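You operate a simulated robot arm through the tools that you are given. There is no shell and no other tool. Be economical: measure what you need, move in short steps, check, and stop when the job is done.

You are at the controls of a simulated two-armed robot. One attempt, no reset.

JOB
Set the depth to 2 mm, drive the proud pegs flush and put the shoe in the empty cradle.
Fine: lower knob beside the clamp to 2, post in, both palm buttons once, post out again.

The check looks at the end state, three seconds after you hand in, the way a careful person would. Anything else that was tipped, shoved, dropped, spilled or broken makes it a failure.

ROBOT AND FRAMES
Two 7-joint arms with two-finger parallel grippers on one trunk, on a base that drives. Base frame: it is fixed to the floor where the robot stands at the start and does not move with it; the origin is under the middle of the robot, x ahead of it, y to its left, z up. Readings come in cm, rad, newtons and seconds.
The left shoulder is at the start at [6, 14.3, 92.6], the right one opposite. With the tool pointing down near the work surface each hand reaches from about 30 to 52 cm from the robot's upright axis, wherever it stands, measured 20 degrees to its own side. Places, roughly: display of the heel press [60, -10, 50]; heel press [100, 0, 150]; lower knob beside the clamp [80, -20, 130]; post of the heel press [70, -10, 90]; seat of the cradle nearer the post [90, -30, 60]. Payload 1.57 kg a hand.
The TCP of each hand is the grasp point between the finger pads, 3 cm short of the fingertips. In the tool frame z runs along the fingers and y along their closing line. The gripper opens to 11 cm. The fingers are 2.4 cm wide and 1.2 cm thick; the gripper's body (4.8 by 11.2 cm) begins 7.8 cm behind the TCP.
Orientation is that of the tool frame in the base frame, as a unit quaternion [x, y, z, w]. With the fingers straight down and closing along the base's y, the tool's x points along the base's -x, its y along +y and its z along -z.

CONTROLS
- The arms move only by the tool move_arm. It takes "left_steps", "right_steps" or both (then of equal length, played together; a hand with none holds still); each is a list of rows, each an object of numbers (a shift or turn left out is 0, a gripper value left out holds the last): "tx", "ty", "tz": the shift along the tool's x, y, z in cm; "ax", "ay", "az": the turn, a rotation vector about the tool's x, y, z in rad; "gripper": the closure in counts, from 0 (fully open) to 255 (shut). In form: [{"tx": .., "ty": .., "tz": .., "ax": .., "ay": .., "az": .., "gripper": ..}, ...]. A call has 1 to 12 rows; each row shifts and turns the commanded pose from where the row before left it, along the tool's axes as they then stand. Each row takes 0.2 s and may step no farther than 5 cm and 0.15 rad from the row before; otherwise, or with a gripper value out of range, the whole call is refused. Where a pose cannot be reached the arm comes as near as it can. A force on the tool above 50 N (or 10 N above the force at the start of the call, whichever is more), or a blocked arm, ends the call early, and 0.2 s more pass. The fingers move at their own pace (about 4.5 cm/s each) and stop on an object; they squeeze with about 27 N. The grip force told is the motor's: it shows also when the fingers shut on nothing. Time passes only in rows, and 0.2 s behind the last, so rows that do not move let the fingers close. It gives the time, the measured TCP pose, the force on the tool (base axes), the opening and the grip force at its end, in the units of the frame above (readings bear some noise), with the torque about the TCP (base axes, N m) and any sound that the robot's microphone picked up, and new pictures: "show" is both (left out), scene, wrist or none (wrist: the cameras of the hands that moved).
- Cameras (640 x 400 px; columns grow to the right, rows downward): "scene" is now at [4.74, -0.97, 155.04]; the picture's right is [-0.12, -0.99, 0.00], its down [-0.70, 0.09, -0.71] and it looks along [0.71, -0.09, -0.70] (base axes); focal length 265 px, centre (320, 200). "left" rides on the left gripper at [7, -1.6, -14.1] in its tool frame; the picture's right is [0.23, 0.97, 0.00], its down [-0.86, 0.20, -0.48] and it looks along [-0.47, 0.11, 0.88] (tool axes); focal length 222 px, centre (320, 200). "right" rides on the right gripper at [7, 1.6, -14.1] in its tool frame; the picture's right is [-0.23, 0.97, 0.00], its down [-0.86, -0.20, -0.48] and it looks along [-0.47, -0.11, 0.88] (tool axes); focal length 222 px, centre (320, 200).
- lift_body(by): slides the trunk up (or, below 0, down) by that many cm; the arms and the scene camera ride with it, the base frame stays. It gives what a move gives, with no picture.
- steer(legs): drives the robot by 1 to 6 legs, each [ahead, left, turn to the left] in cm, cm and rad, along the robot's own axes; the way and the turn of a leg run together, so that a leg with both is an arc; at most 150 cm and 3.142 rad a leg. The arms and the cameras ride along, it lands a little off, and it stops where it bumps. It gives what a move gives, and a new picture of the scene camera.
- turn_head(pan, tilt): turns the head with the scene camera to pan (to the left, within 1.501 rad either way) and tilt (down, from -0.506 to 1.204), counted from straight ahead of the robot. It gives what a move gives, and a new picture of the scene camera.
- pixel_to_xyz(camera, pixels): there is no depth. For up to 12 entries [column, row, z] of the newest picture of that camera ("zoom" is the newest enlarged one), the place [x, y] in the base frame at which the ray of that pixel passes the height z, good to about 0.3 cm, but the place of the scene camera against the robot may be out by one fixed shift of up to 1.2 cm in any direction. The clock stands still meanwhile.
- zoom(camera, box): a new picture of the part [left, top, right, bottom] of that camera's present view, enlarged. The clock stands still meanwhile.
- finish_job(): hands the job in; it is judged then, once.

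Work in short steps. Measure before you move; look again where a grasp or a placing could have gone wrong, and mend it. You have 80 turns and 260 pictures in all, those below and enlarged ones among them. Open the grippers and draw the arms clear of the work before you hand the job in, unless the task says otherwise; then end with one line.

The tools are called after "Emit:" as name(argument=value, ...) on one line, values as JSON. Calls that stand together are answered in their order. move_arm: Moves the arms, as the interface text tells. Its arguments: {"type":"object","properties":{"left_steps":{"type":"array"},"right_steps":{"type":"array"},"show":{"type":"string","enum":["both","scene","wrist","none"]}},"required":[]} The other tools are called the same way: lift_body (by) slides the trunk up or down; steer (legs) drives the base; turn_head (pan, tilt) turns the head that bears the scene camera; pixel_to_xyz (camera, pixels) gives the place at which the rays of pixels pass given heights; zoom (camera, box) takes an enlarged picture of a part of a camera's view; finish_job () hands the job in.

At the start:

```text
clock: 0.0
left_eef_pos: [44.71, 11.22, 99.89]
left_ee_rot: [0.0, 1.0, 0.0, 0.0]
left_wrist_force: [-0.8, 0.8, 0.6]
left_moment: [0.0, -0.01, 0.01]
left_grip_width: 11.0
left_finger_force: 0.0
right_eef_pos: [47.36, -36.78, 100.02]
right_ee_rot: [-0.001, 1.0, 0.001, 0.0]
right_wrist_force: [-0.1, 0.0, 0.4]
right_moment: [-0.02, 0.0, 0.01]
right_grip_width: 11.02
right_finger_force: 0.1
trunk travel left (down, up): [-52.5, 6.5]
robot x, y, heading: [-0.3, 0.27, -0.002]
head pan, tilt: [-0.126, 0.777]
```

scene: 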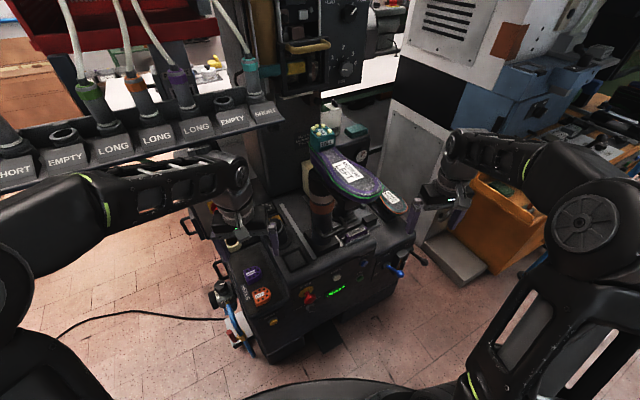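
right: 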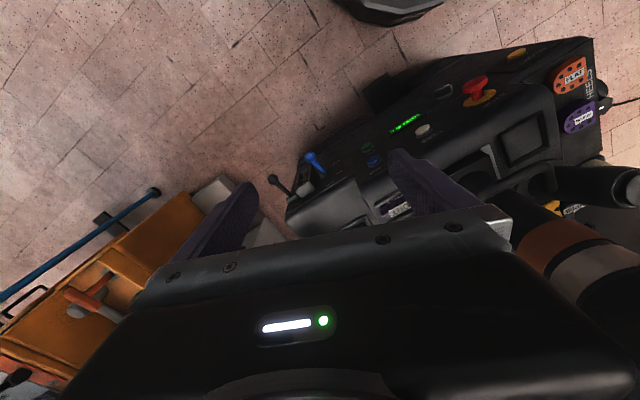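
left: 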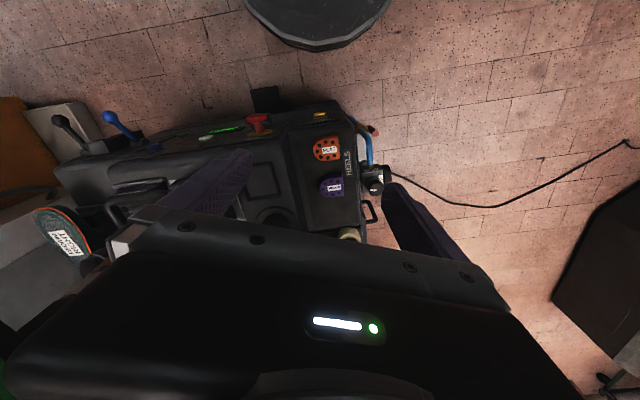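

The scene shows the heel press in the middle, with a shoe on the post at about (360,175), a knob at about (347,70) and a rack with LONG/SHORT slots. I'll enlarge the important parts.

Emit:
zoom(camera="scene", box=[240, 0, 420, 112])

Emit:
zoom(camera="scene", box=[200, 200, 440, 350])

Emit:
zoom(camera="scene", box=[260, 100, 440, 212])

Emit:
turn_head(pan=-0.1, tilt=0.3)

```text
3.56 times, centred on (330, 56) of scene
```

zoom: 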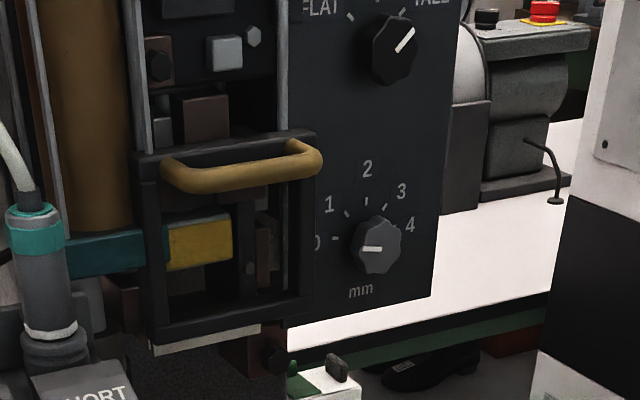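

```text
2.67 times, centred on (320, 275) of scene
```

zoom: 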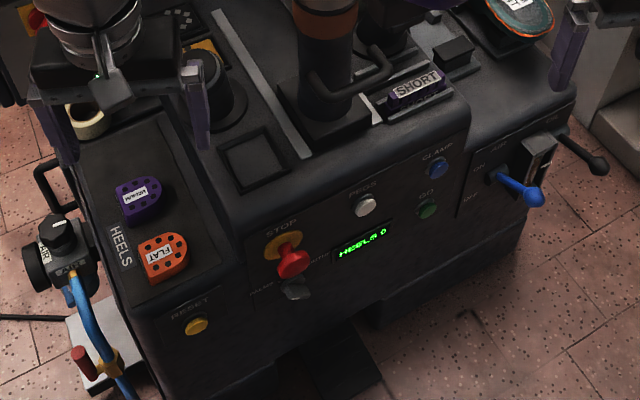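

```text
3.56 times, centred on (350, 156) of scene
```

zoom: 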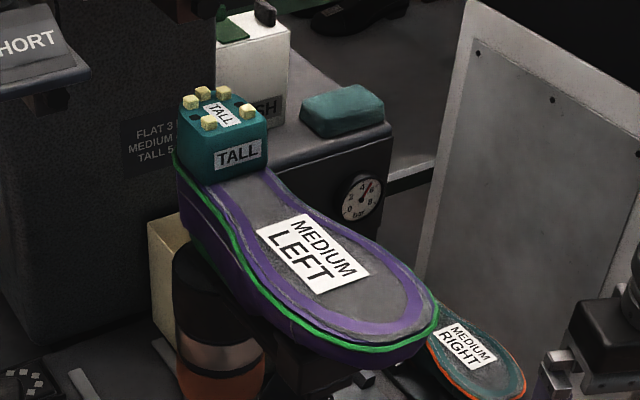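

```text
clock: 0.9
left_eef_pos: [44.83, 11.31, 99.89]
left_ee_rot: [0.0, 1.0, 0.001, 0.0]
left_wrist_force: [0.3, -0.4, 0.0]
left_moment: [0.0, -0.03, -0.05]
left_grip_width: 11.0
left_finger_force: 0.1
right_eef_pos: [47.25, -36.78, 100.08]
right_ee_rot: [-0.001, 1.0, 0.0, 0.001]
right_wrist_force: [-0.2, 0.3, 0.2]
right_moment: [-0.03, 0.03, 0.0]
right_grip_width: 11.0
right_finger_force: 0.1
trunk travel left (down, up): [-52.5, 6.5]
robot x, y, heading: [0.16, 0.02, -0.0]
head pan, tilt: [-0.099, 0.3]
```

scene: 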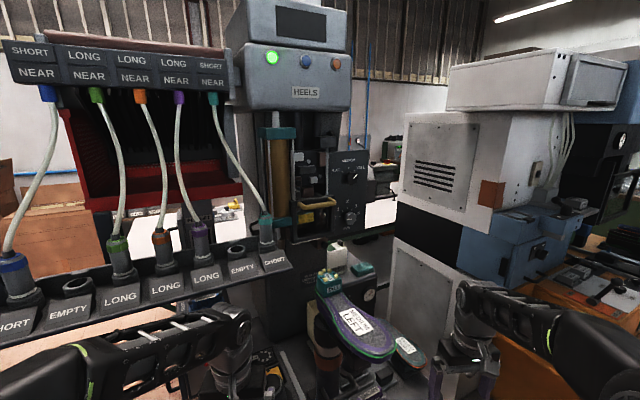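

The head now looks ahead. I'll enlarge the upper knob panel, the gauge and label area, and the hoses.

Emit:
zoom(camera="scene", box=[320, 140, 400, 240])

Emit:
zoom(camera="scene", box=[240, 260, 440, 400])

Emit:
zoom(camera="scene", box=[230, 0, 370, 130])

Emit:
turn_head(pan=-0.2, tilt=0.95)

```text
4.00 times, centred on (360, 190) of scene
```

zoom: 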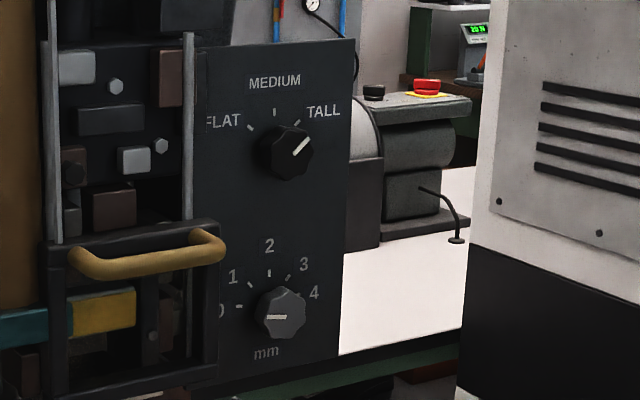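

```text
2.86 times, centred on (340, 330) of scene
```

zoom: 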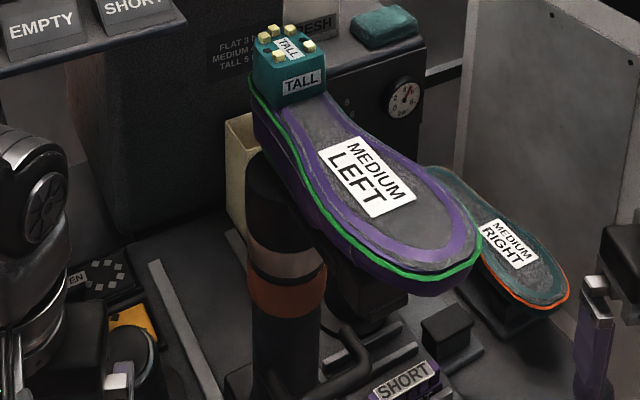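

```text
3.08 times, centred on (300, 65) of scene
```

zoom: 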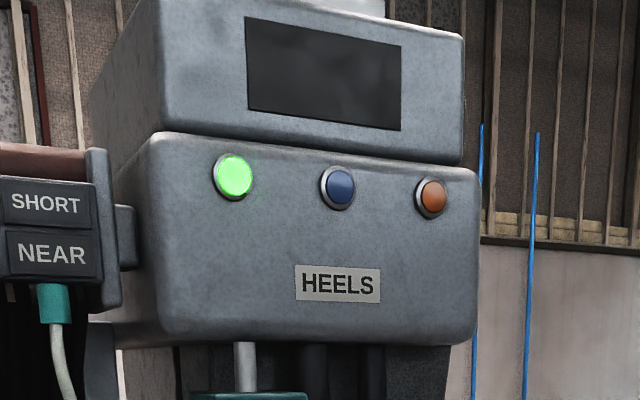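

```text
clock: 1.9
left_eef_pos: [44.93, 11.42, 99.96]
left_ee_rot: [0.0, 1.0, -0.001, 0.001]
left_wrist_force: [0.2, 0.0, 0.0]
left_moment: [0.02, 0.03, 0.02]
left_grip_width: 10.99
left_finger_force: 0.0
right_eef_pos: [47.25, -36.86, 100.07]
right_ee_rot: [0.0, 1.0, 0.0, -0.001]
right_wrist_force: [-0.8, 0.5, -0.2]
right_moment: [0.03, -0.02, 0.02]
right_grip_width: 10.98
right_finger_force: 0.2
trunk travel left (down, up): [-52.5, 6.5]
robot x, y, heading: [-0.23, 0.11, 0.001]
head pan, tilt: [-0.201, 0.949]
```

scene: 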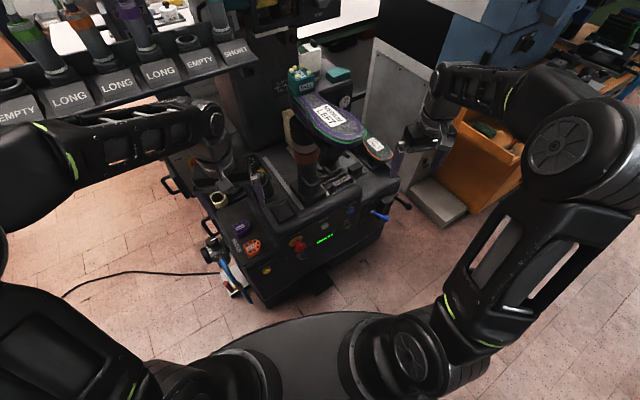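

Knob at TALL, depth at 0, green light on. I'll inspect the console, looking for the palm buttons, air lever and cradles.

Emit:
zoom(camera="scene", box=[190, 150, 300, 220])

Emit:
zoom(camera="scene", box=[280, 150, 420, 240])

Emit:
zoom(camera="scene", box=[200, 200, 360, 300])

Emit:
zoom(camera="left", box=[20, 80, 400, 260])

Emit:
zoom(camera="right", box=[260, 30, 640, 260])

```text
5.71 times, centred on (245, 185) of scene
```

zoom: 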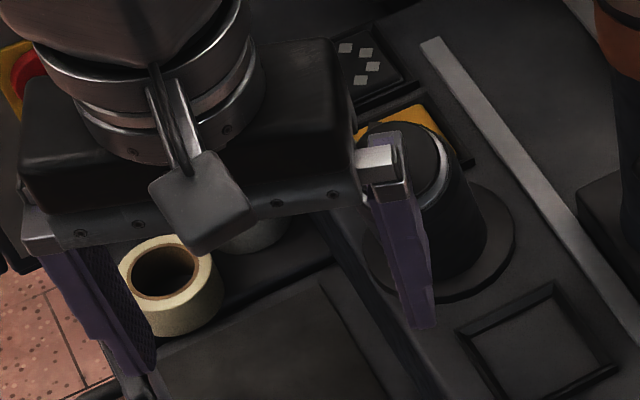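

```text
4.44 times, centred on (350, 195) of scene
```

zoom: 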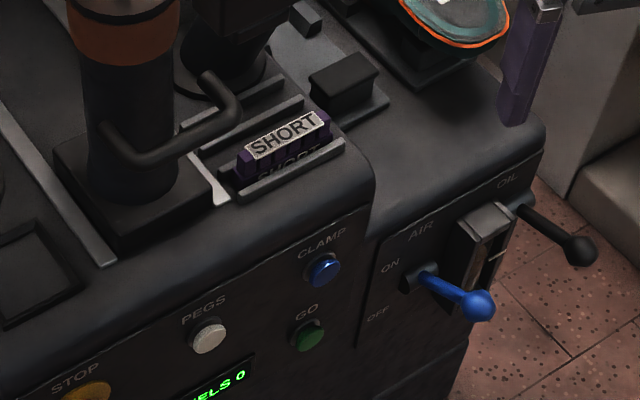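

```text
4.00 times, centred on (280, 250) of scene
```

zoom: 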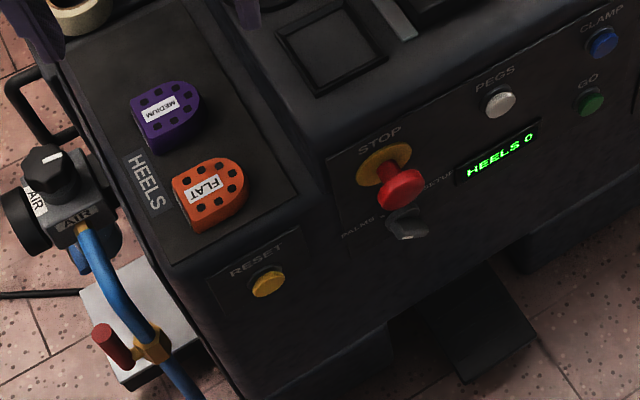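

```text
1.68 times, centred on (210, 170) of left
```

zoom: 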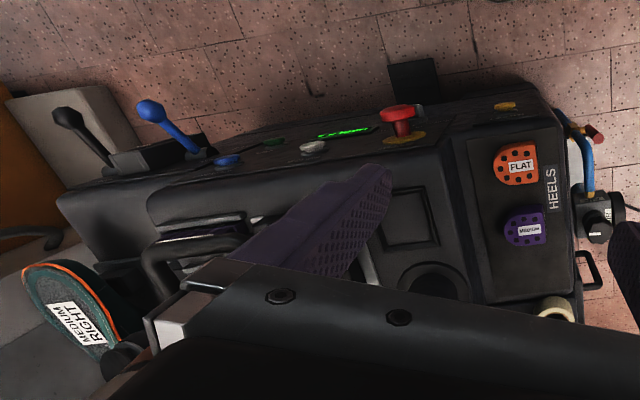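

```text
1.68 times, centred on (450, 145) of right
```

zoom: 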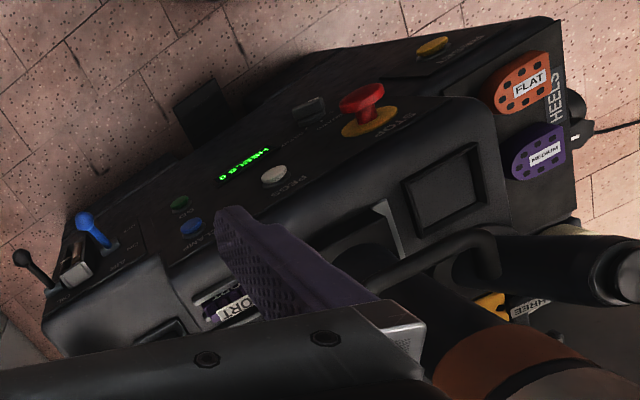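

Air lever is ON and the gauge reads about 5 bar (TALL 5). The left arm hides the left end of the console, so I pull it back and outward to look for the palm buttons.

Emit:
move_arm(left_steps=[{"tx": 4, "ty": 2}, {"tx": 4, "ty": 2}, {"tx": 4, "ty": 2}, {"ty": 4}, {"ty": 4}, {}], right_steps=[{"tx": 4, "ty": -2}, {"tx": 4, "ty": -2}, {"tx": 4, "ty": -2}, {}, {}, {}], show="scene")

Emit:
turn_head(pan=0.0, tilt=0.75)

Emit:
zoom(camera="scene", box=[200, 180, 360, 300])

Emit:
zoom(camera="scene", box=[300, 140, 460, 260])

```text
clock: 3.4
left_eef_pos: [32.86, 25.17, 99.95]
left_ee_rot: [0.0, 1.0, 0.0, 0.0]
left_wrist_force: [-1.1, -0.1, 0.1]
left_moment: [0.02, 0.01, 0.0]
left_grip_width: 11.01
left_finger_force: 0.1
right_eef_pos: [35.22, -42.76, 100.1]
right_ee_rot: [0.0, 1.0, 0.0, 0.0]
right_wrist_force: [0.3, -0.1, -0.7]
right_moment: [-0.02, 0.01, 0.01]
right_grip_width: 11.0
right_finger_force: 0.3
trunk travel left (down, up): [-52.5, 6.5]
robot x, y, heading: [-0.31, -0.26, -0.001]
head pan, tilt: [-0.201, 0.949]
```

scene: 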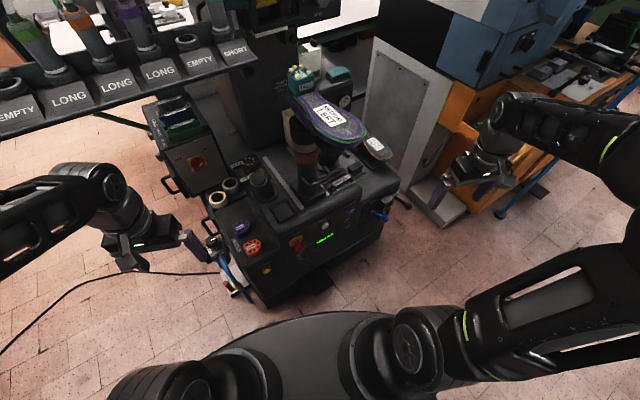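

```text
clock: 4.1
left_eef_pos: [32.73, 25.3, 99.95]
left_ee_rot: [0.0, 1.0, 0.0, 0.0]
left_wrist_force: [-0.2, 0.8, -0.5]
left_moment: [0.01, 0.03, -0.01]
left_grip_width: 10.98
left_finger_force: 0.2
right_eef_pos: [35.29, -42.72, 100.19]
right_ee_rot: [0.0, 1.0, 0.0, 0.0]
right_wrist_force: [-0.2, -0.3, 0.4]
right_moment: [-0.03, 0.02, 0.01]
right_grip_width: 11.02
right_finger_force: 0.0
trunk travel left (down, up): [-52.5, 6.5]
robot x, y, heading: [0.14, 0.19, -0.003]
head pan, tilt: [0.0, 0.75]
```

scene: 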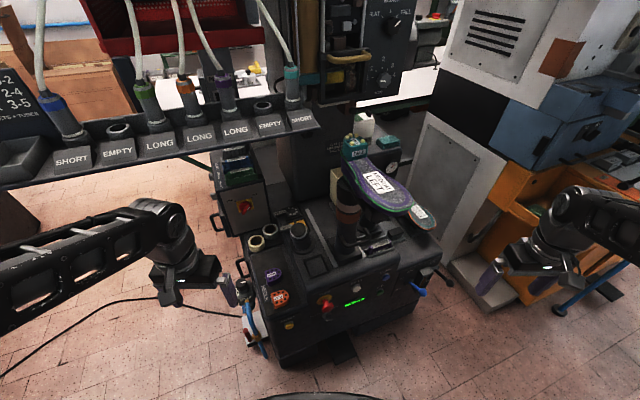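

```text
3.33 times, centred on (280, 240) of scene
```

zoom: 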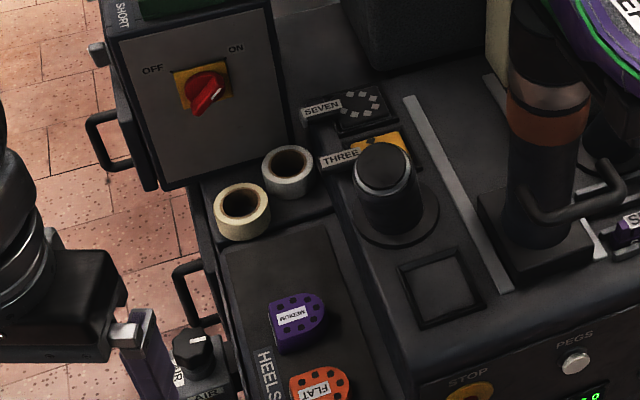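

```text
3.33 times, centred on (380, 200) of scene
```

zoom: 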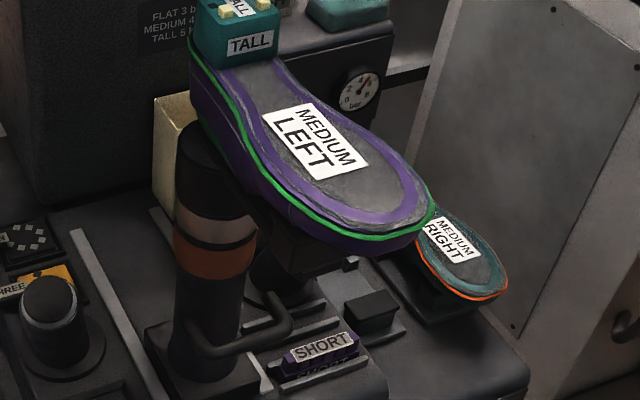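

The black domed pedestals beside the post at (300,230), and one behind the post, look like the palm buttons. I measure console geometry at guessed heights from the pan=0 picture.

Emit:
pixel_to_xyz(camera="scene", pixels=[[306.4, 209, 60], [336.5, 267, 60], [306.4, 209, 70], [336.5, 267, 70], [299.5, 229.5, 70], [345, 250, 65], [386, 79, 130], [386, 79, 125], [350, 302, 55], [378, 182, 100], [378, 182, 90]])

Emit:
lift_body(by=-20)

Emit:
turn_head(pan=0.0, tilt=0.6)

Emit:
zoom(camera="scene", box=[250, 150, 450, 275])

Emit:
zoom(camera="scene", box=[250, 235, 450, 360])

```text
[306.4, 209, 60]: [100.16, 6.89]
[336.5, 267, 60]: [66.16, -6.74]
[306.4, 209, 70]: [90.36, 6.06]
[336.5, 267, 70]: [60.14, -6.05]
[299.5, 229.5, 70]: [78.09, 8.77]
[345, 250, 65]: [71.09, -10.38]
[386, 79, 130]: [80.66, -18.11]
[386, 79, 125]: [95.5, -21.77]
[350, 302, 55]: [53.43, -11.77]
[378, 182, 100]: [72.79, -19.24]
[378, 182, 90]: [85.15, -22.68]
```

```text
clock: 6.2
left_eef_pos: [32.77, 25.2, 80.04]
left_ee_rot: [0.0, 1.0, 0.001, 0.0]
left_wrist_force: [0.0, 0.3, 0.1]
left_moment: [0.02, 0.0, 0.0]
left_grip_width: 11.01
left_finger_force: 0.0
right_eef_pos: [35.44, -42.73, 80.03]
right_ee_rot: [0.0, 1.0, 0.0, 0.0]
right_wrist_force: [0.3, 0.5, -0.1]
right_moment: [-0.01, 0.0, 0.02]
right_grip_width: 11.03
right_finger_force: 0.0
trunk travel left (down, up): [-32.5, 26.5]
robot x, y, heading: [-0.47, 0.14, -0.003]
head pan, tilt: [0.0, 0.75]
```

```text
clock: 7.0
left_eef_pos: [32.73, 25.23, 79.95]
left_ee_rot: [0.0, 1.0, 0.0, 0.0]
left_wrist_force: [-0.5, 0.7, 0.3]
left_moment: [0.0, 0.01, -0.01]
left_grip_width: 11.03
left_finger_force: 0.0
right_eef_pos: [35.43, -42.7, 80.12]
right_ee_rot: [0.0, 1.0, 0.0, 0.0]
right_wrist_force: [0.1, 0.0, -0.4]
right_moment: [-0.01, -0.02, -0.03]
right_grip_width: 10.98
right_finger_force: 0.0
trunk travel left (down, up): [-32.5, 26.5]
robot x, y, heading: [0.07, 0.07, -0.006]
head pan, tilt: [0.0, 0.6]
```

scene: 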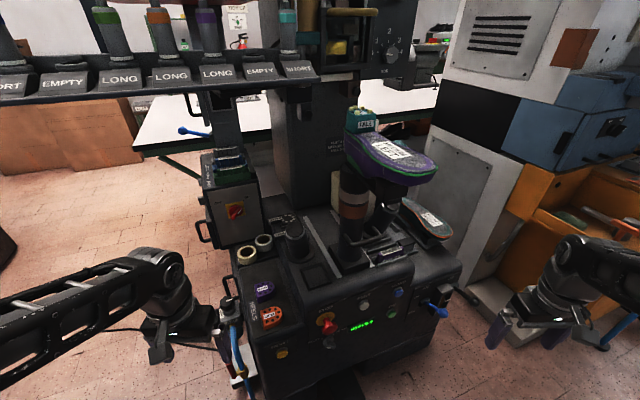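

```text
3.20 times, centred on (350, 212) of scene
```

zoom: 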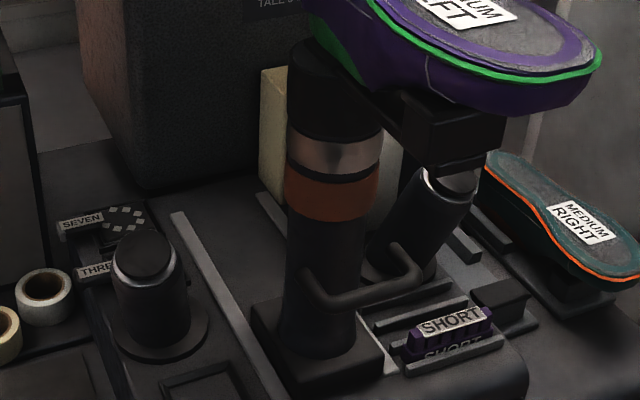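

```text
3.20 times, centred on (350, 298) of scene
```

zoom: 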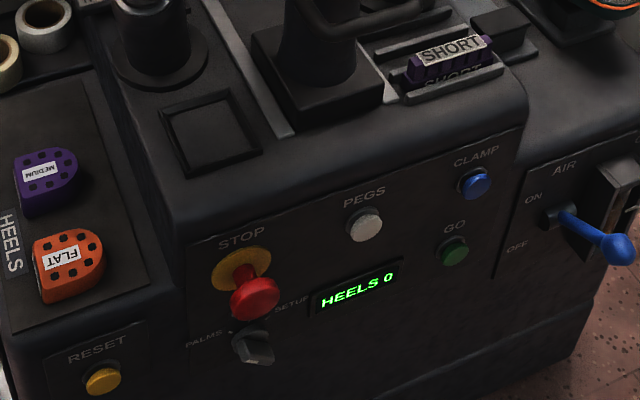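

View from below. Both domed palm buttons are visible, left at (295,229) and right at (391,206) under the shoe. I query rays to triangulate with the earlier view.

Emit:
pixel_to_xyz(camera="scene", pixels=[[295.3, 229.2, 70], [295.3, 229.2, 65], [392, 57, 125], [392, 57, 130], [304.7, 216, 60], [339, 273, 60], [304.7, 216, 65], [339, 273, 65], [390.6, 205.7, 70], [390.6, 205.7, 65], [357, 327, 50], [357, 327, 55]])

Emit:
zoom(camera="scene", box=[320, 0, 460, 90])

Emit:
zoom(camera="scene", box=[330, 180, 470, 270])

Emit:
zoom(camera="scene", box=[295, 300, 385, 360])

```text
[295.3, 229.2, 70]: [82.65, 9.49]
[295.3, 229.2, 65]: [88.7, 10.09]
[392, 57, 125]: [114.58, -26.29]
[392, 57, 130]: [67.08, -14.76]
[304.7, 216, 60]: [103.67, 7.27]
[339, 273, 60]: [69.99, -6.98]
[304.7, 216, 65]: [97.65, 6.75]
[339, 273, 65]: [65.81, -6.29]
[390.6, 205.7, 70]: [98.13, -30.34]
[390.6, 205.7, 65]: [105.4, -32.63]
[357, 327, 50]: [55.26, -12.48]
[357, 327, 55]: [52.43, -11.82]
```

```text
4.44 times, centred on (390, 45) of scene
```

zoom: 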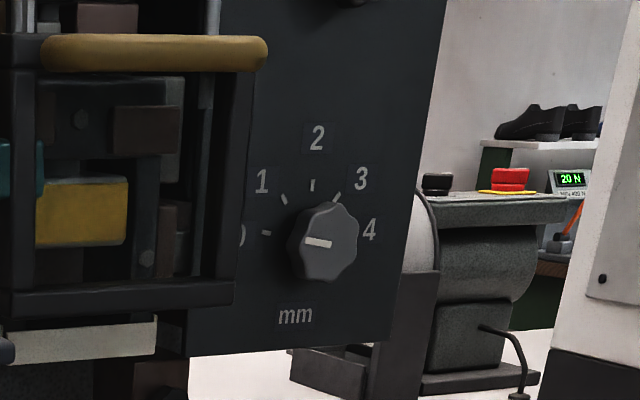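

```text
4.44 times, centred on (400, 225) of scene
```

zoom: 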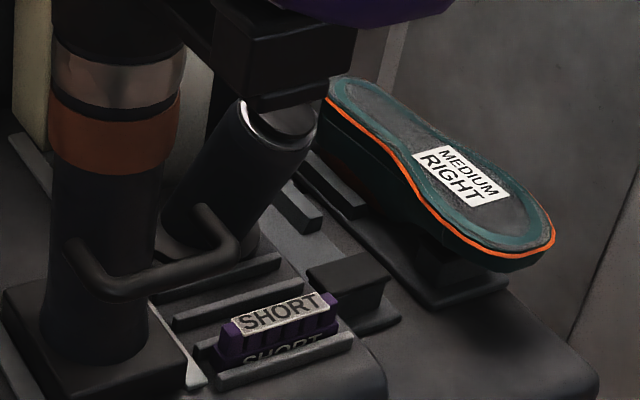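

```text
6.67 times, centred on (340, 330) of scene
```

zoom: 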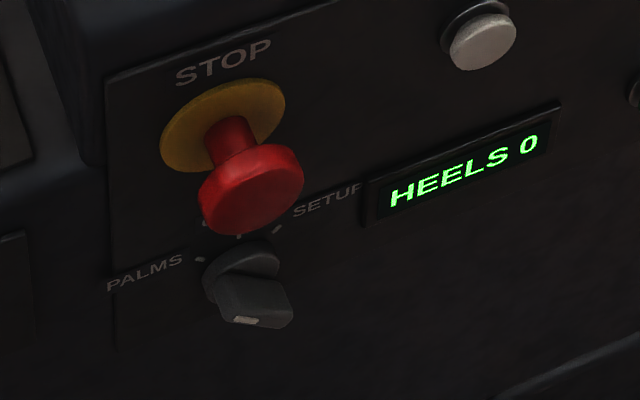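

Triangulation suggests the machine is yawed about +0.36 rad, its top at about z 76, left button near (67,7), right near (79,-24). I check the robot's own footprint and the machine's front by looking down, and from the lowest trunk height for a longer baseline.

Emit:
turn_head(pan=-0.1, tilt=1.2)

Emit:
lift_body(by=26.5)

Emit:
turn_head(pan=-0.1, tilt=0.9)

Emit:
zoom(camera="scene", box=[220, 120, 420, 245])

```text
clock: 8.0
left_eef_pos: [32.72, 25.25, 79.97]
left_ee_rot: [0.0, 1.0, 0.0, -0.001]
left_wrist_force: [-0.1, -0.1, -0.1]
left_moment: [-0.01, 0.0, 0.0]
left_grip_width: 11.0
left_finger_force: 0.1
right_eef_pos: [35.25, -42.75, 80.09]
right_ee_rot: [0.0, 1.0, 0.001, 0.0]
right_wrist_force: [-0.4, -0.9, 0.1]
right_moment: [-0.02, -0.04, 0.03]
right_grip_width: 10.99
right_finger_force: 0.0
trunk travel left (down, up): [-32.5, 26.5]
robot x, y, heading: [0.17, 0.19, -0.002]
head pan, tilt: [-0.099, 1.201]
```

scene: 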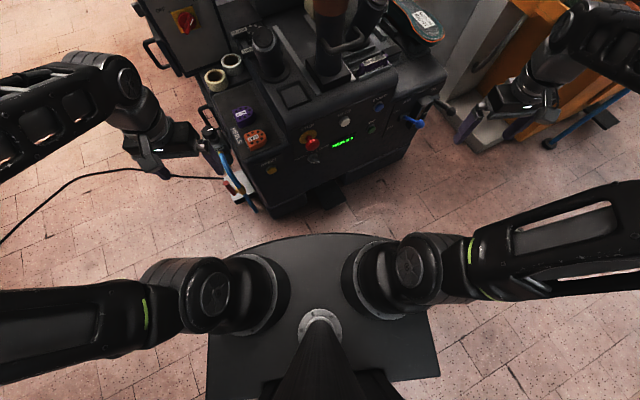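

```text
clock: 10.7
left_eef_pos: [32.88, 25.17, 106.43]
left_ee_rot: [-0.001, 1.0, 0.0, 0.0]
left_wrist_force: [-0.3, -0.2, 0.3]
left_moment: [0.0, -0.01, 0.02]
left_grip_width: 10.98
left_finger_force: 0.2
right_eef_pos: [35.29, -42.74, 106.58]
right_ee_rot: [0.0, 1.0, 0.0, 0.0]
right_wrist_force: [-0.6, -0.1, -0.1]
right_moment: [-0.01, 0.0, 0.0]
right_grip_width: 11.01
right_finger_force: 0.0
trunk travel left (down, up): [-59.0, 0.0]
robot x, y, heading: [-0.2, 0.13, 0.002]
head pan, tilt: [-0.099, 1.201]
```

```text
clock: 11.5
left_eef_pos: [32.82, 25.09, 106.46]
left_ee_rot: [0.0, 1.0, 0.0, 0.001]
left_wrist_force: [-0.6, -0.5, -0.7]
left_moment: [0.0, 0.03, 0.01]
left_grip_width: 11.0
left_finger_force: 0.1
right_eef_pos: [35.4, -42.74, 106.59]
right_ee_rot: [0.001, 1.0, 0.001, -0.001]
right_wrist_force: [-0.5, -0.7, 0.0]
right_moment: [0.01, 0.02, 0.0]
right_grip_width: 11.01
right_finger_force: 0.0
trunk travel left (down, up): [-59.0, 0.0]
robot x, y, heading: [-0.01, 0.08, 0.002]
head pan, tilt: [-0.099, 0.901]
```

scene: 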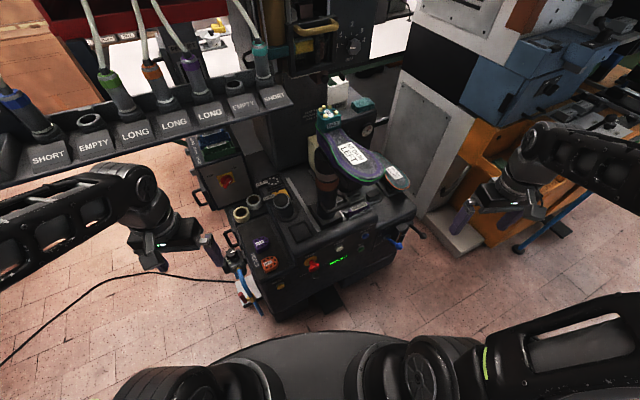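

```text
3.20 times, centred on (320, 182) of scene
```

zoom: 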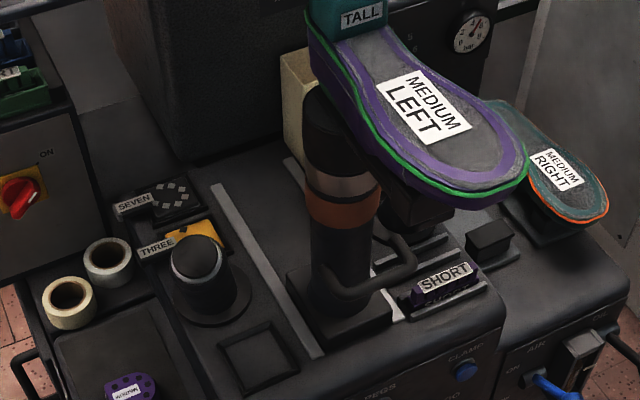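

High view now. I triangulate key points against the low view: dome (281.6,199.5), strip ends (287.8,177.6) and (319.4,230.4), knob, cradle block, display and shoe.

Emit:
pixel_to_xyz(camera="scene", pixels=[[281.6, 199.5, 80], [281.6, 199.5, 70], [287.8, 177.6, 76], [287.8, 177.6, 70], [319.4, 230.4, 76], [319.4, 230.4, 70], [338, 260, 60], [338, 260, 65]])

Emit:
zoom(camera="scene", box=[260, 0, 420, 100])

Emit:
zoom(camera="scene", box=[260, 200, 420, 300])

Emit:
zoom(camera="scene", box=[300, 90, 420, 165])

```text
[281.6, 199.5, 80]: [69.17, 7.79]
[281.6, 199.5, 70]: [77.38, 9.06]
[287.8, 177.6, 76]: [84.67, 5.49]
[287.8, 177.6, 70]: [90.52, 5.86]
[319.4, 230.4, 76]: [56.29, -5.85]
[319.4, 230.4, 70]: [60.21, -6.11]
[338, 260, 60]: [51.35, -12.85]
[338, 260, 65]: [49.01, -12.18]
```

```text
4.00 times, centred on (340, 50) of scene
```

zoom: 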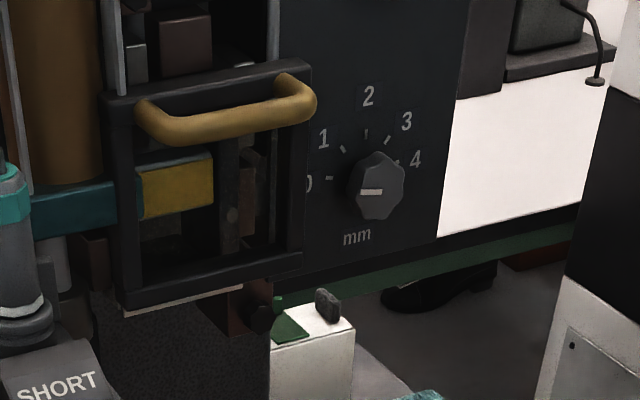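

```text
4.00 times, centred on (340, 250) of scene
```

zoom: 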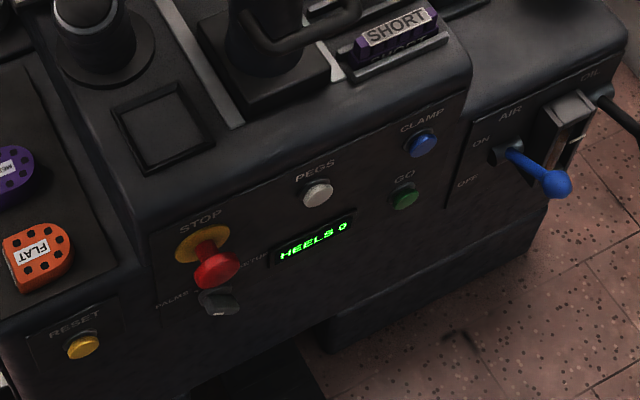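

```text
5.33 times, centred on (360, 128) of scene
```

zoom: 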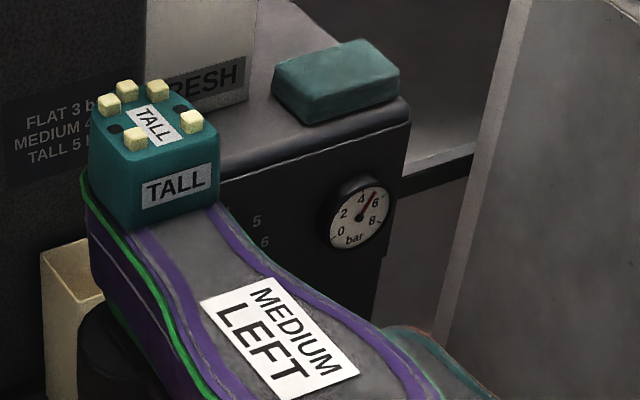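

Geometry settles: console top z≈75, left dome ≈(66.3,7.4,83.5), front face ≈17 cm before the button line, plus a floor pedal in front. I bring both hands closer in before driving round to face the machine.

Emit:
pixel_to_xyz(camera="scene", pixels=[[353, 47, 130], [353, 47, 120], [273, 95, 127], [48, 158, 127], [490, 225, 60], [410, 235, 3], [330, 310, 3], [240, 290, 60]])

Emit:
move_arm(left_steps=[{"ty": -4}, {"ty": -4}, {"ty": -3}, {}], right_steps=[{"tx": 1.5, "ty": 4}, {"tx": 1.5, "ty": 4}, {"tx": 1.5, "ty": 4}, {"ty": 4}], show="none")

```text
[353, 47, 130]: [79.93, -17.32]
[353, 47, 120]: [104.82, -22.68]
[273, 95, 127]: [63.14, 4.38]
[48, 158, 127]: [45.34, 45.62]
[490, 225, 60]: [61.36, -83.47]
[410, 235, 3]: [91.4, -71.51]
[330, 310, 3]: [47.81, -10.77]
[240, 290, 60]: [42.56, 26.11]
```

```text
clock: 12.5
left_eef_pos: [32.8, 14.38, 106.52]
left_ee_rot: [0.0, 1.0, 0.0, 0.0]
left_wrist_force: [0.8, 0.4, 0.2]
left_moment: [-0.02, -0.02, 0.0]
left_grip_width: 11.01
left_finger_force: 0.2
right_eef_pos: [30.97, -26.54, 106.68]
right_ee_rot: [0.001, 1.0, 0.0, 0.0]
right_wrist_force: [-0.2, -0.3, -0.3]
right_moment: [-0.02, 0.01, -0.01]
right_grip_width: 10.99
right_finger_force: 0.1
trunk travel left (down, up): [-59.0, 0.0]
robot x, y, heading: [0.2, 0.18, -0.001]
head pan, tilt: [-0.099, 0.901]
```

Knob ≈(79,-17,130). Now drive to about (17,-30) and then turn to face the machine, staying clear of the pedal and hose.

Emit:
steer(legs=[[6, -30, 0], [0, 0, 0.363], [10, 0, 0]])

Emit:
turn_head(pan=0, tilt=1.2)

```text
clock: 16.4
left_eef_pos: [40.98, -1.9, 106.27]
left_ee_rot: [-0.178, 0.984, 0.0, -0.001]
left_wrist_force: [0.8, 0.5, 0.0]
left_moment: [-0.02, 0.05, 0.03]
left_grip_width: 10.99
left_finger_force: 0.0
right_eef_pos: [53.76, -40.7, 106.79]
right_ee_rot: [-0.178, 0.984, 0.0, 0.0]
right_wrist_force: [0.1, 1.0, -0.3]
right_moment: [-0.04, 0.05, 0.03]
right_grip_width: 11.02
right_finger_force: 0.1
trunk travel left (down, up): [-59.0, 0.0]
robot x, y, heading: [15.26, -26.48, 0.361]
head pan, tilt: [-0.099, 0.901]
```

scene: 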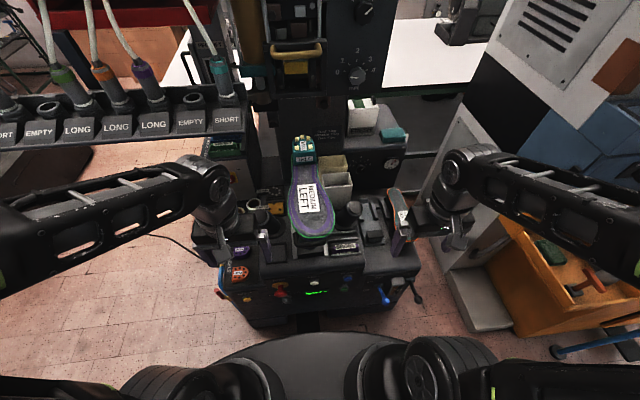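

```text
clock: 17.2
left_eef_pos: [41.01, -1.94, 106.38]
left_ee_rot: [-0.178, 0.984, 0.0, 0.0]
left_wrist_force: [0.1, -0.4, 0.2]
left_moment: [0.0, -0.01, 0.01]
left_grip_width: 10.99
left_finger_force: 0.1
right_eef_pos: [53.54, -40.83, 106.77]
right_ee_rot: [-0.178, 0.984, 0.0, -0.001]
right_wrist_force: [-0.2, -0.2, -0.5]
right_moment: [0.0, 0.01, 0.01]
right_grip_width: 10.98
right_finger_force: 0.1
trunk travel left (down, up): [-59.0, 0.0]
robot x, y, heading: [15.02, -27.02, 0.363]
head pan, tilt: [0.0, 1.201]
```

scene: 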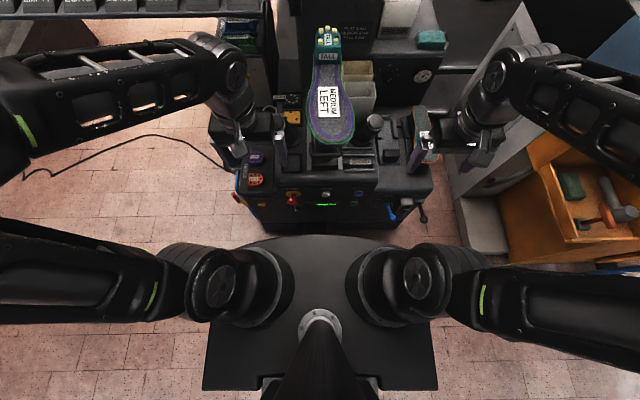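

Well aligned now. I enlarge the work area from this view.

Emit:
zoom(camera="scene", box=[230, 20, 450, 158])

Emit:
zoom(camera="scene", box=[340, 95, 440, 158])

Emit:
zoom(camera="scene", box=[220, 150, 440, 260])

Emit:
turn_head(pan=-0.05, tilt=0.75)

Emit:
zoom(camera="scene", box=[230, 110, 440, 240])

Emit:
zoom(camera="scene", box=[320, 40, 400, 130])

```text
2.90 times, centred on (340, 89) of scene
```

zoom: 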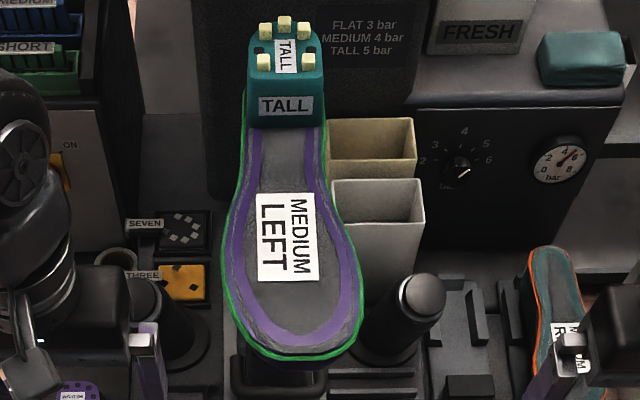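

```text
6.35 times, centred on (390, 126) of scene
```

zoom: 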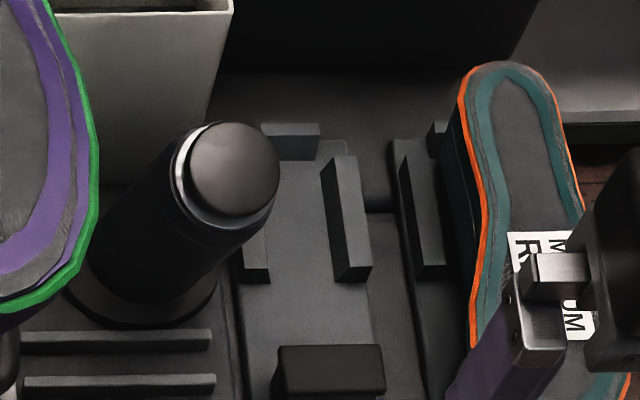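

```text
2.91 times, centred on (330, 205) of scene
```

zoom: 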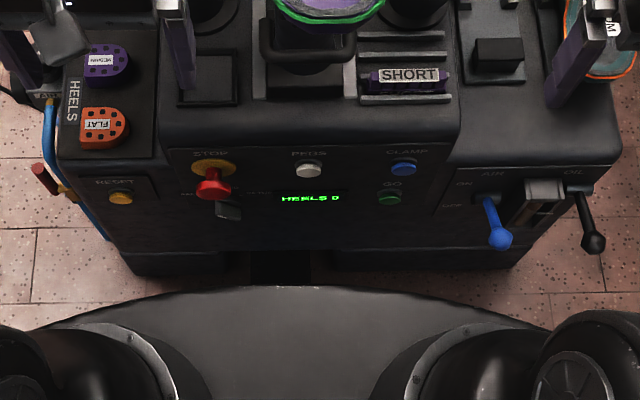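

```text
clock: 18.1
left_eef_pos: [40.84, -1.9, 106.44]
left_ee_rot: [-0.178, 0.984, -0.001, -0.001]
left_wrist_force: [-0.5, -0.1, 0.4]
left_moment: [-0.03, 0.04, -0.02]
left_grip_width: 11.01
left_finger_force: 0.1
right_eef_pos: [53.65, -40.78, 106.7]
right_ee_rot: [-0.178, 0.984, 0.0, 0.0]
right_wrist_force: [0.6, 0.1, -0.2]
right_moment: [-0.02, 0.01, 0.03]
right_grip_width: 11.0
right_finger_force: 0.1
trunk travel left (down, up): [-59.0, 0.0]
robot x, y, heading: [15.41, -26.63, 0.359]
head pan, tilt: [-0.051, 0.75]
```

scene: 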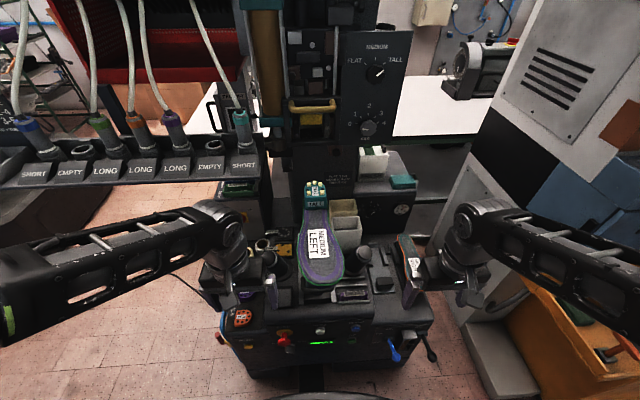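

```text
3.05 times, centred on (335, 175) of scene
```

zoom: 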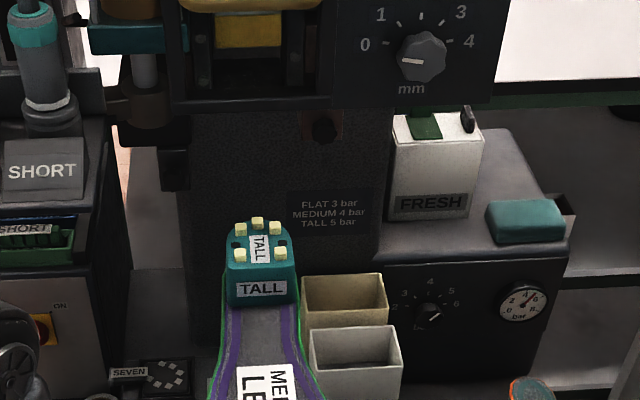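

```text
4.44 times, centred on (360, 85) of scene
```

zoom: 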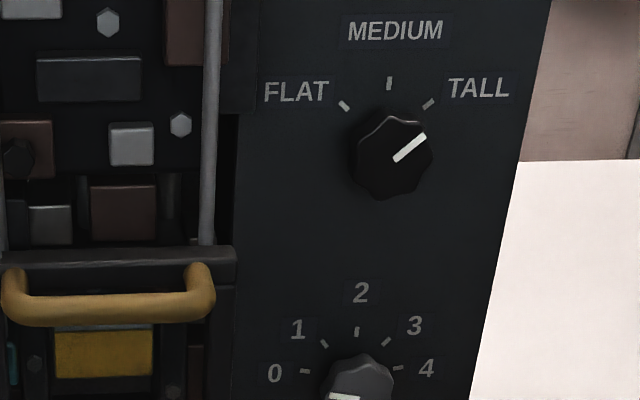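

Clear view: empty cradle (stop, two side bars, toe block) at about (390,150) of the tilted view; knob at 0 at (368,128). I now turn the right hand to point forward while raising it toward the knob, stopping well short.

Emit:
move_arm(right_steps=[{"tx": -1.7, "ty": 1.15, "tz": -1.9, "ay": -0.143, "gripper": 0}, {"tx": -1.95, "ty": 1.15, "tz": -1.64, "ay": -0.143}, {"tx": -2.17, "ty": 1.15, "tz": -1.34, "ay": -0.143}, {"tx": -2.34, "ty": 1.15, "tz": -1.02, "ay": -0.143}, {"tx": -2.46, "ty": 1.15, "tz": -0.68, "ay": -0.143}, {"tx": -2.53, "ty": 1.15, "tz": -0.32, "ay": -0.143}, {"tx": -2.55, "ty": 1.15, "tz": 0.04, "ay": -0.143}, {"tx": -2.52, "ty": 1.15, "tz": 0.41, "ay": -0.143}, {"tx": -2.43, "ty": 1.15, "tz": 0.76, "ay": -0.143}, {"tx": -2.3, "ty": 1.15, "tz": 1.1, "ay": -0.143}, {"tx": -2.12, "ty": 1.15, "tz": 1.42, "ay": -0.143}, {}], show="both")

```text
clock: 20.7
left_eef_pos: [40.94, -1.89, 106.5]
left_ee_rot: [-0.179, 0.984, 0.001, 0.0]
left_wrist_force: [-0.1, 0.0, -0.4]
left_moment: [0.03, 0.01, 0.02]
left_grip_width: 11.01
left_finger_force: 0.1
right_eef_pos: [67.59, -21.86, 128.83]
right_ee_rot: [-0.125, 0.694, 0.126, 0.697]
right_wrist_force: [0.2, 0.1, -0.2]
right_moment: [0.05, -0.02, 0.03]
right_grip_width: 10.99
right_finger_force: 0.0
right hand out of reach, approached as far as the arm can: row 8, 9
trunk travel left (down, up): [-59.0, 0.0]
robot x, y, heading: [15.14, -26.83, 0.357]
head pan, tilt: [-0.051, 0.75]
```

scene: 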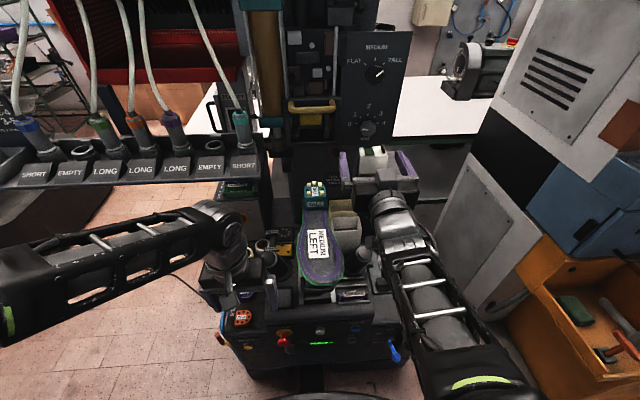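
right: 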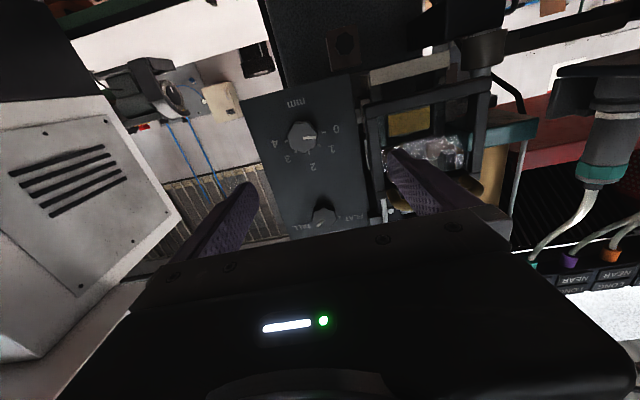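

The knob is at (302,137) in the wrist view, slightly right of and below my centreline. I shift right 1.9, down 1.5, forward 4 and look again for parallax.

Emit:
move_arm(right_steps=[{"tx": 1.5, "ty": -1.9, "tz": 2}, {"tz": 2}, {}], show="wrist")

Emit:
zoom(camera="right", box=[200, 60, 440, 210])

Emit:
zoom(camera="scene", box=[300, 60, 460, 200])

```text
clock: 21.5
left_eef_pos: [40.83, -1.98, 106.43]
left_ee_rot: [-0.177, 0.984, 0.0, 0.0]
left_wrist_force: [-0.2, 0.2, -0.4]
left_moment: [0.0, -0.01, -0.02]
left_grip_width: 11.0
left_finger_force: 0.1
right_eef_pos: [72.09, -22.28, 127.42]
right_ee_rot: [-0.126, 0.695, 0.126, 0.697]
right_wrist_force: [-0.6, -0.6, 0.5]
right_moment: [0.02, 0.05, 0.02]
right_grip_width: 10.99
right_finger_force: 0.2
trunk travel left (down, up): [-59.0, 0.0]
robot x, y, heading: [15.28, -26.78, 0.36]
head pan, tilt: [-0.051, 0.75]
```

right: 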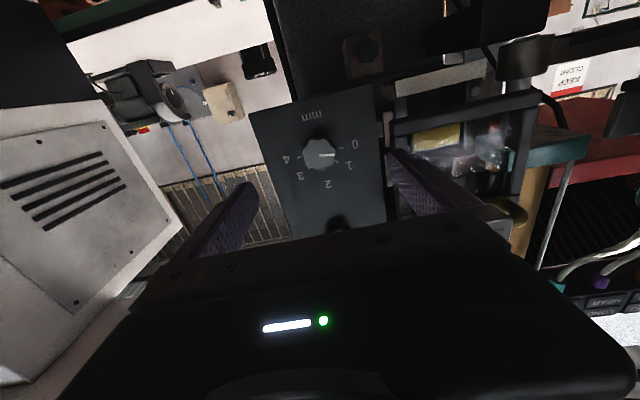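

```text
2.67 times, centred on (320, 135) of right
```

zoom: 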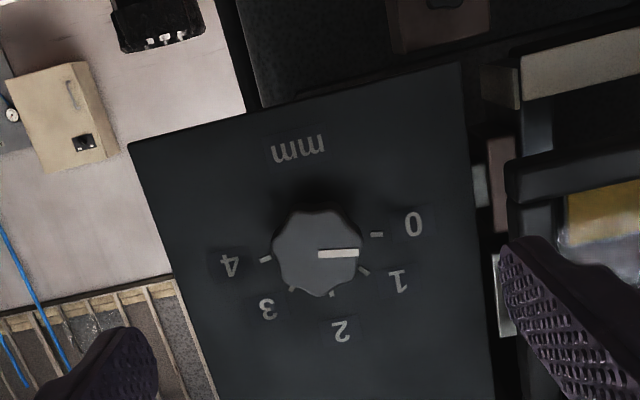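

```text
2.86 times, centred on (380, 130) of scene
```

zoom: 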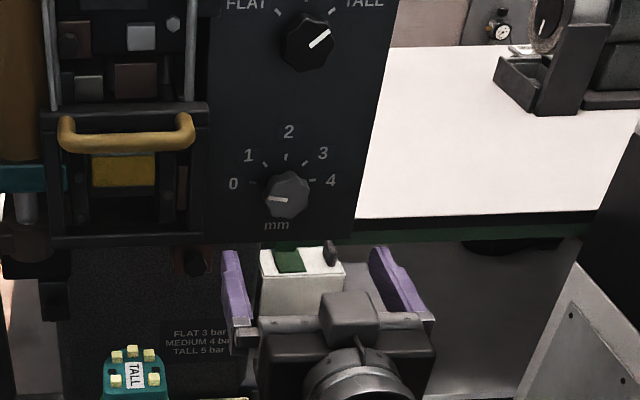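

Triangulation puts the knob face about 10 cm ahead of the TCP and centred. I close the fingers partly for clearance, advance 5 cm and look.

Emit:
move_arm(right_steps=[{"tz": 2.5, "gripper": 70}, {"tz": 2.5}, {}], show="wrist")

Emit:
zoom(camera="right", box=[220, 80, 460, 230])

Emit:
zoom(camera="scene", box=[300, 60, 460, 200])

```text
clock: 22.3
left_eef_pos: [40.89, -1.94, 106.36]
left_ee_rot: [-0.178, 0.984, 0.0, 0.0]
left_wrist_force: [-0.6, -0.5, -0.5]
left_moment: [0.03, 0.01, -0.01]
left_grip_width: 10.99
left_finger_force: 0.2
right_eef_pos: [76.59, -20.5, 127.27]
right_ee_rot: [-0.126, 0.695, 0.126, 0.697]
right_wrist_force: [-0.7, -0.6, -0.4]
right_moment: [-0.01, 0.0, 0.03]
right_grip_width: 7.99
right_finger_force: 0.0
trunk travel left (down, up): [-59.0, 0.0]
robot x, y, heading: [15.14, -26.92, 0.359]
head pan, tilt: [-0.051, 0.75]
```

right: 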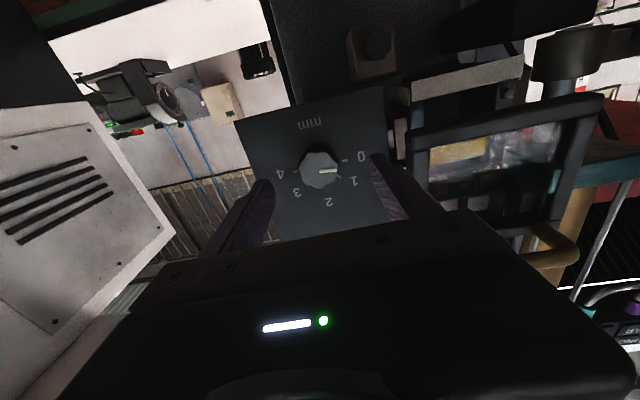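

```text
2.67 times, centred on (340, 155) of right
```

zoom: 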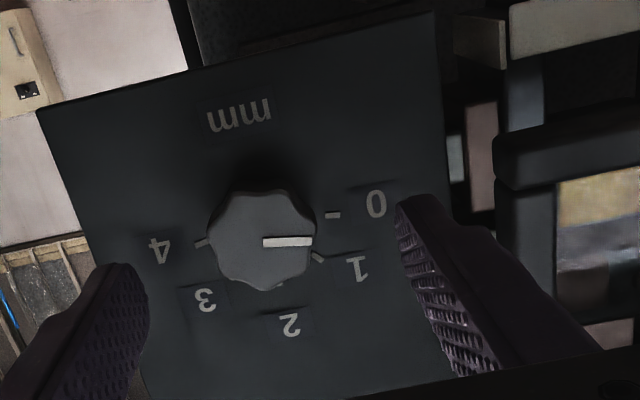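

```text
2.86 times, centred on (380, 130) of scene
```

zoom: 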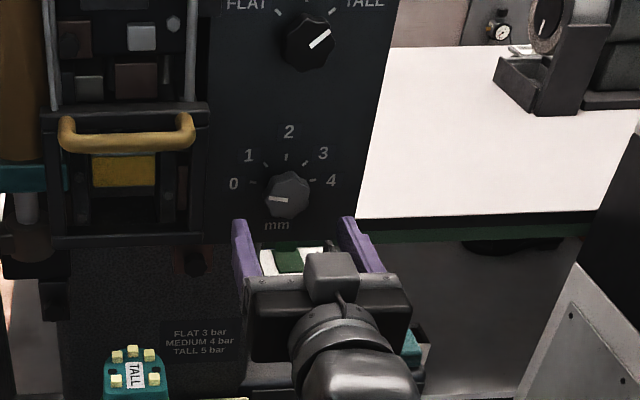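

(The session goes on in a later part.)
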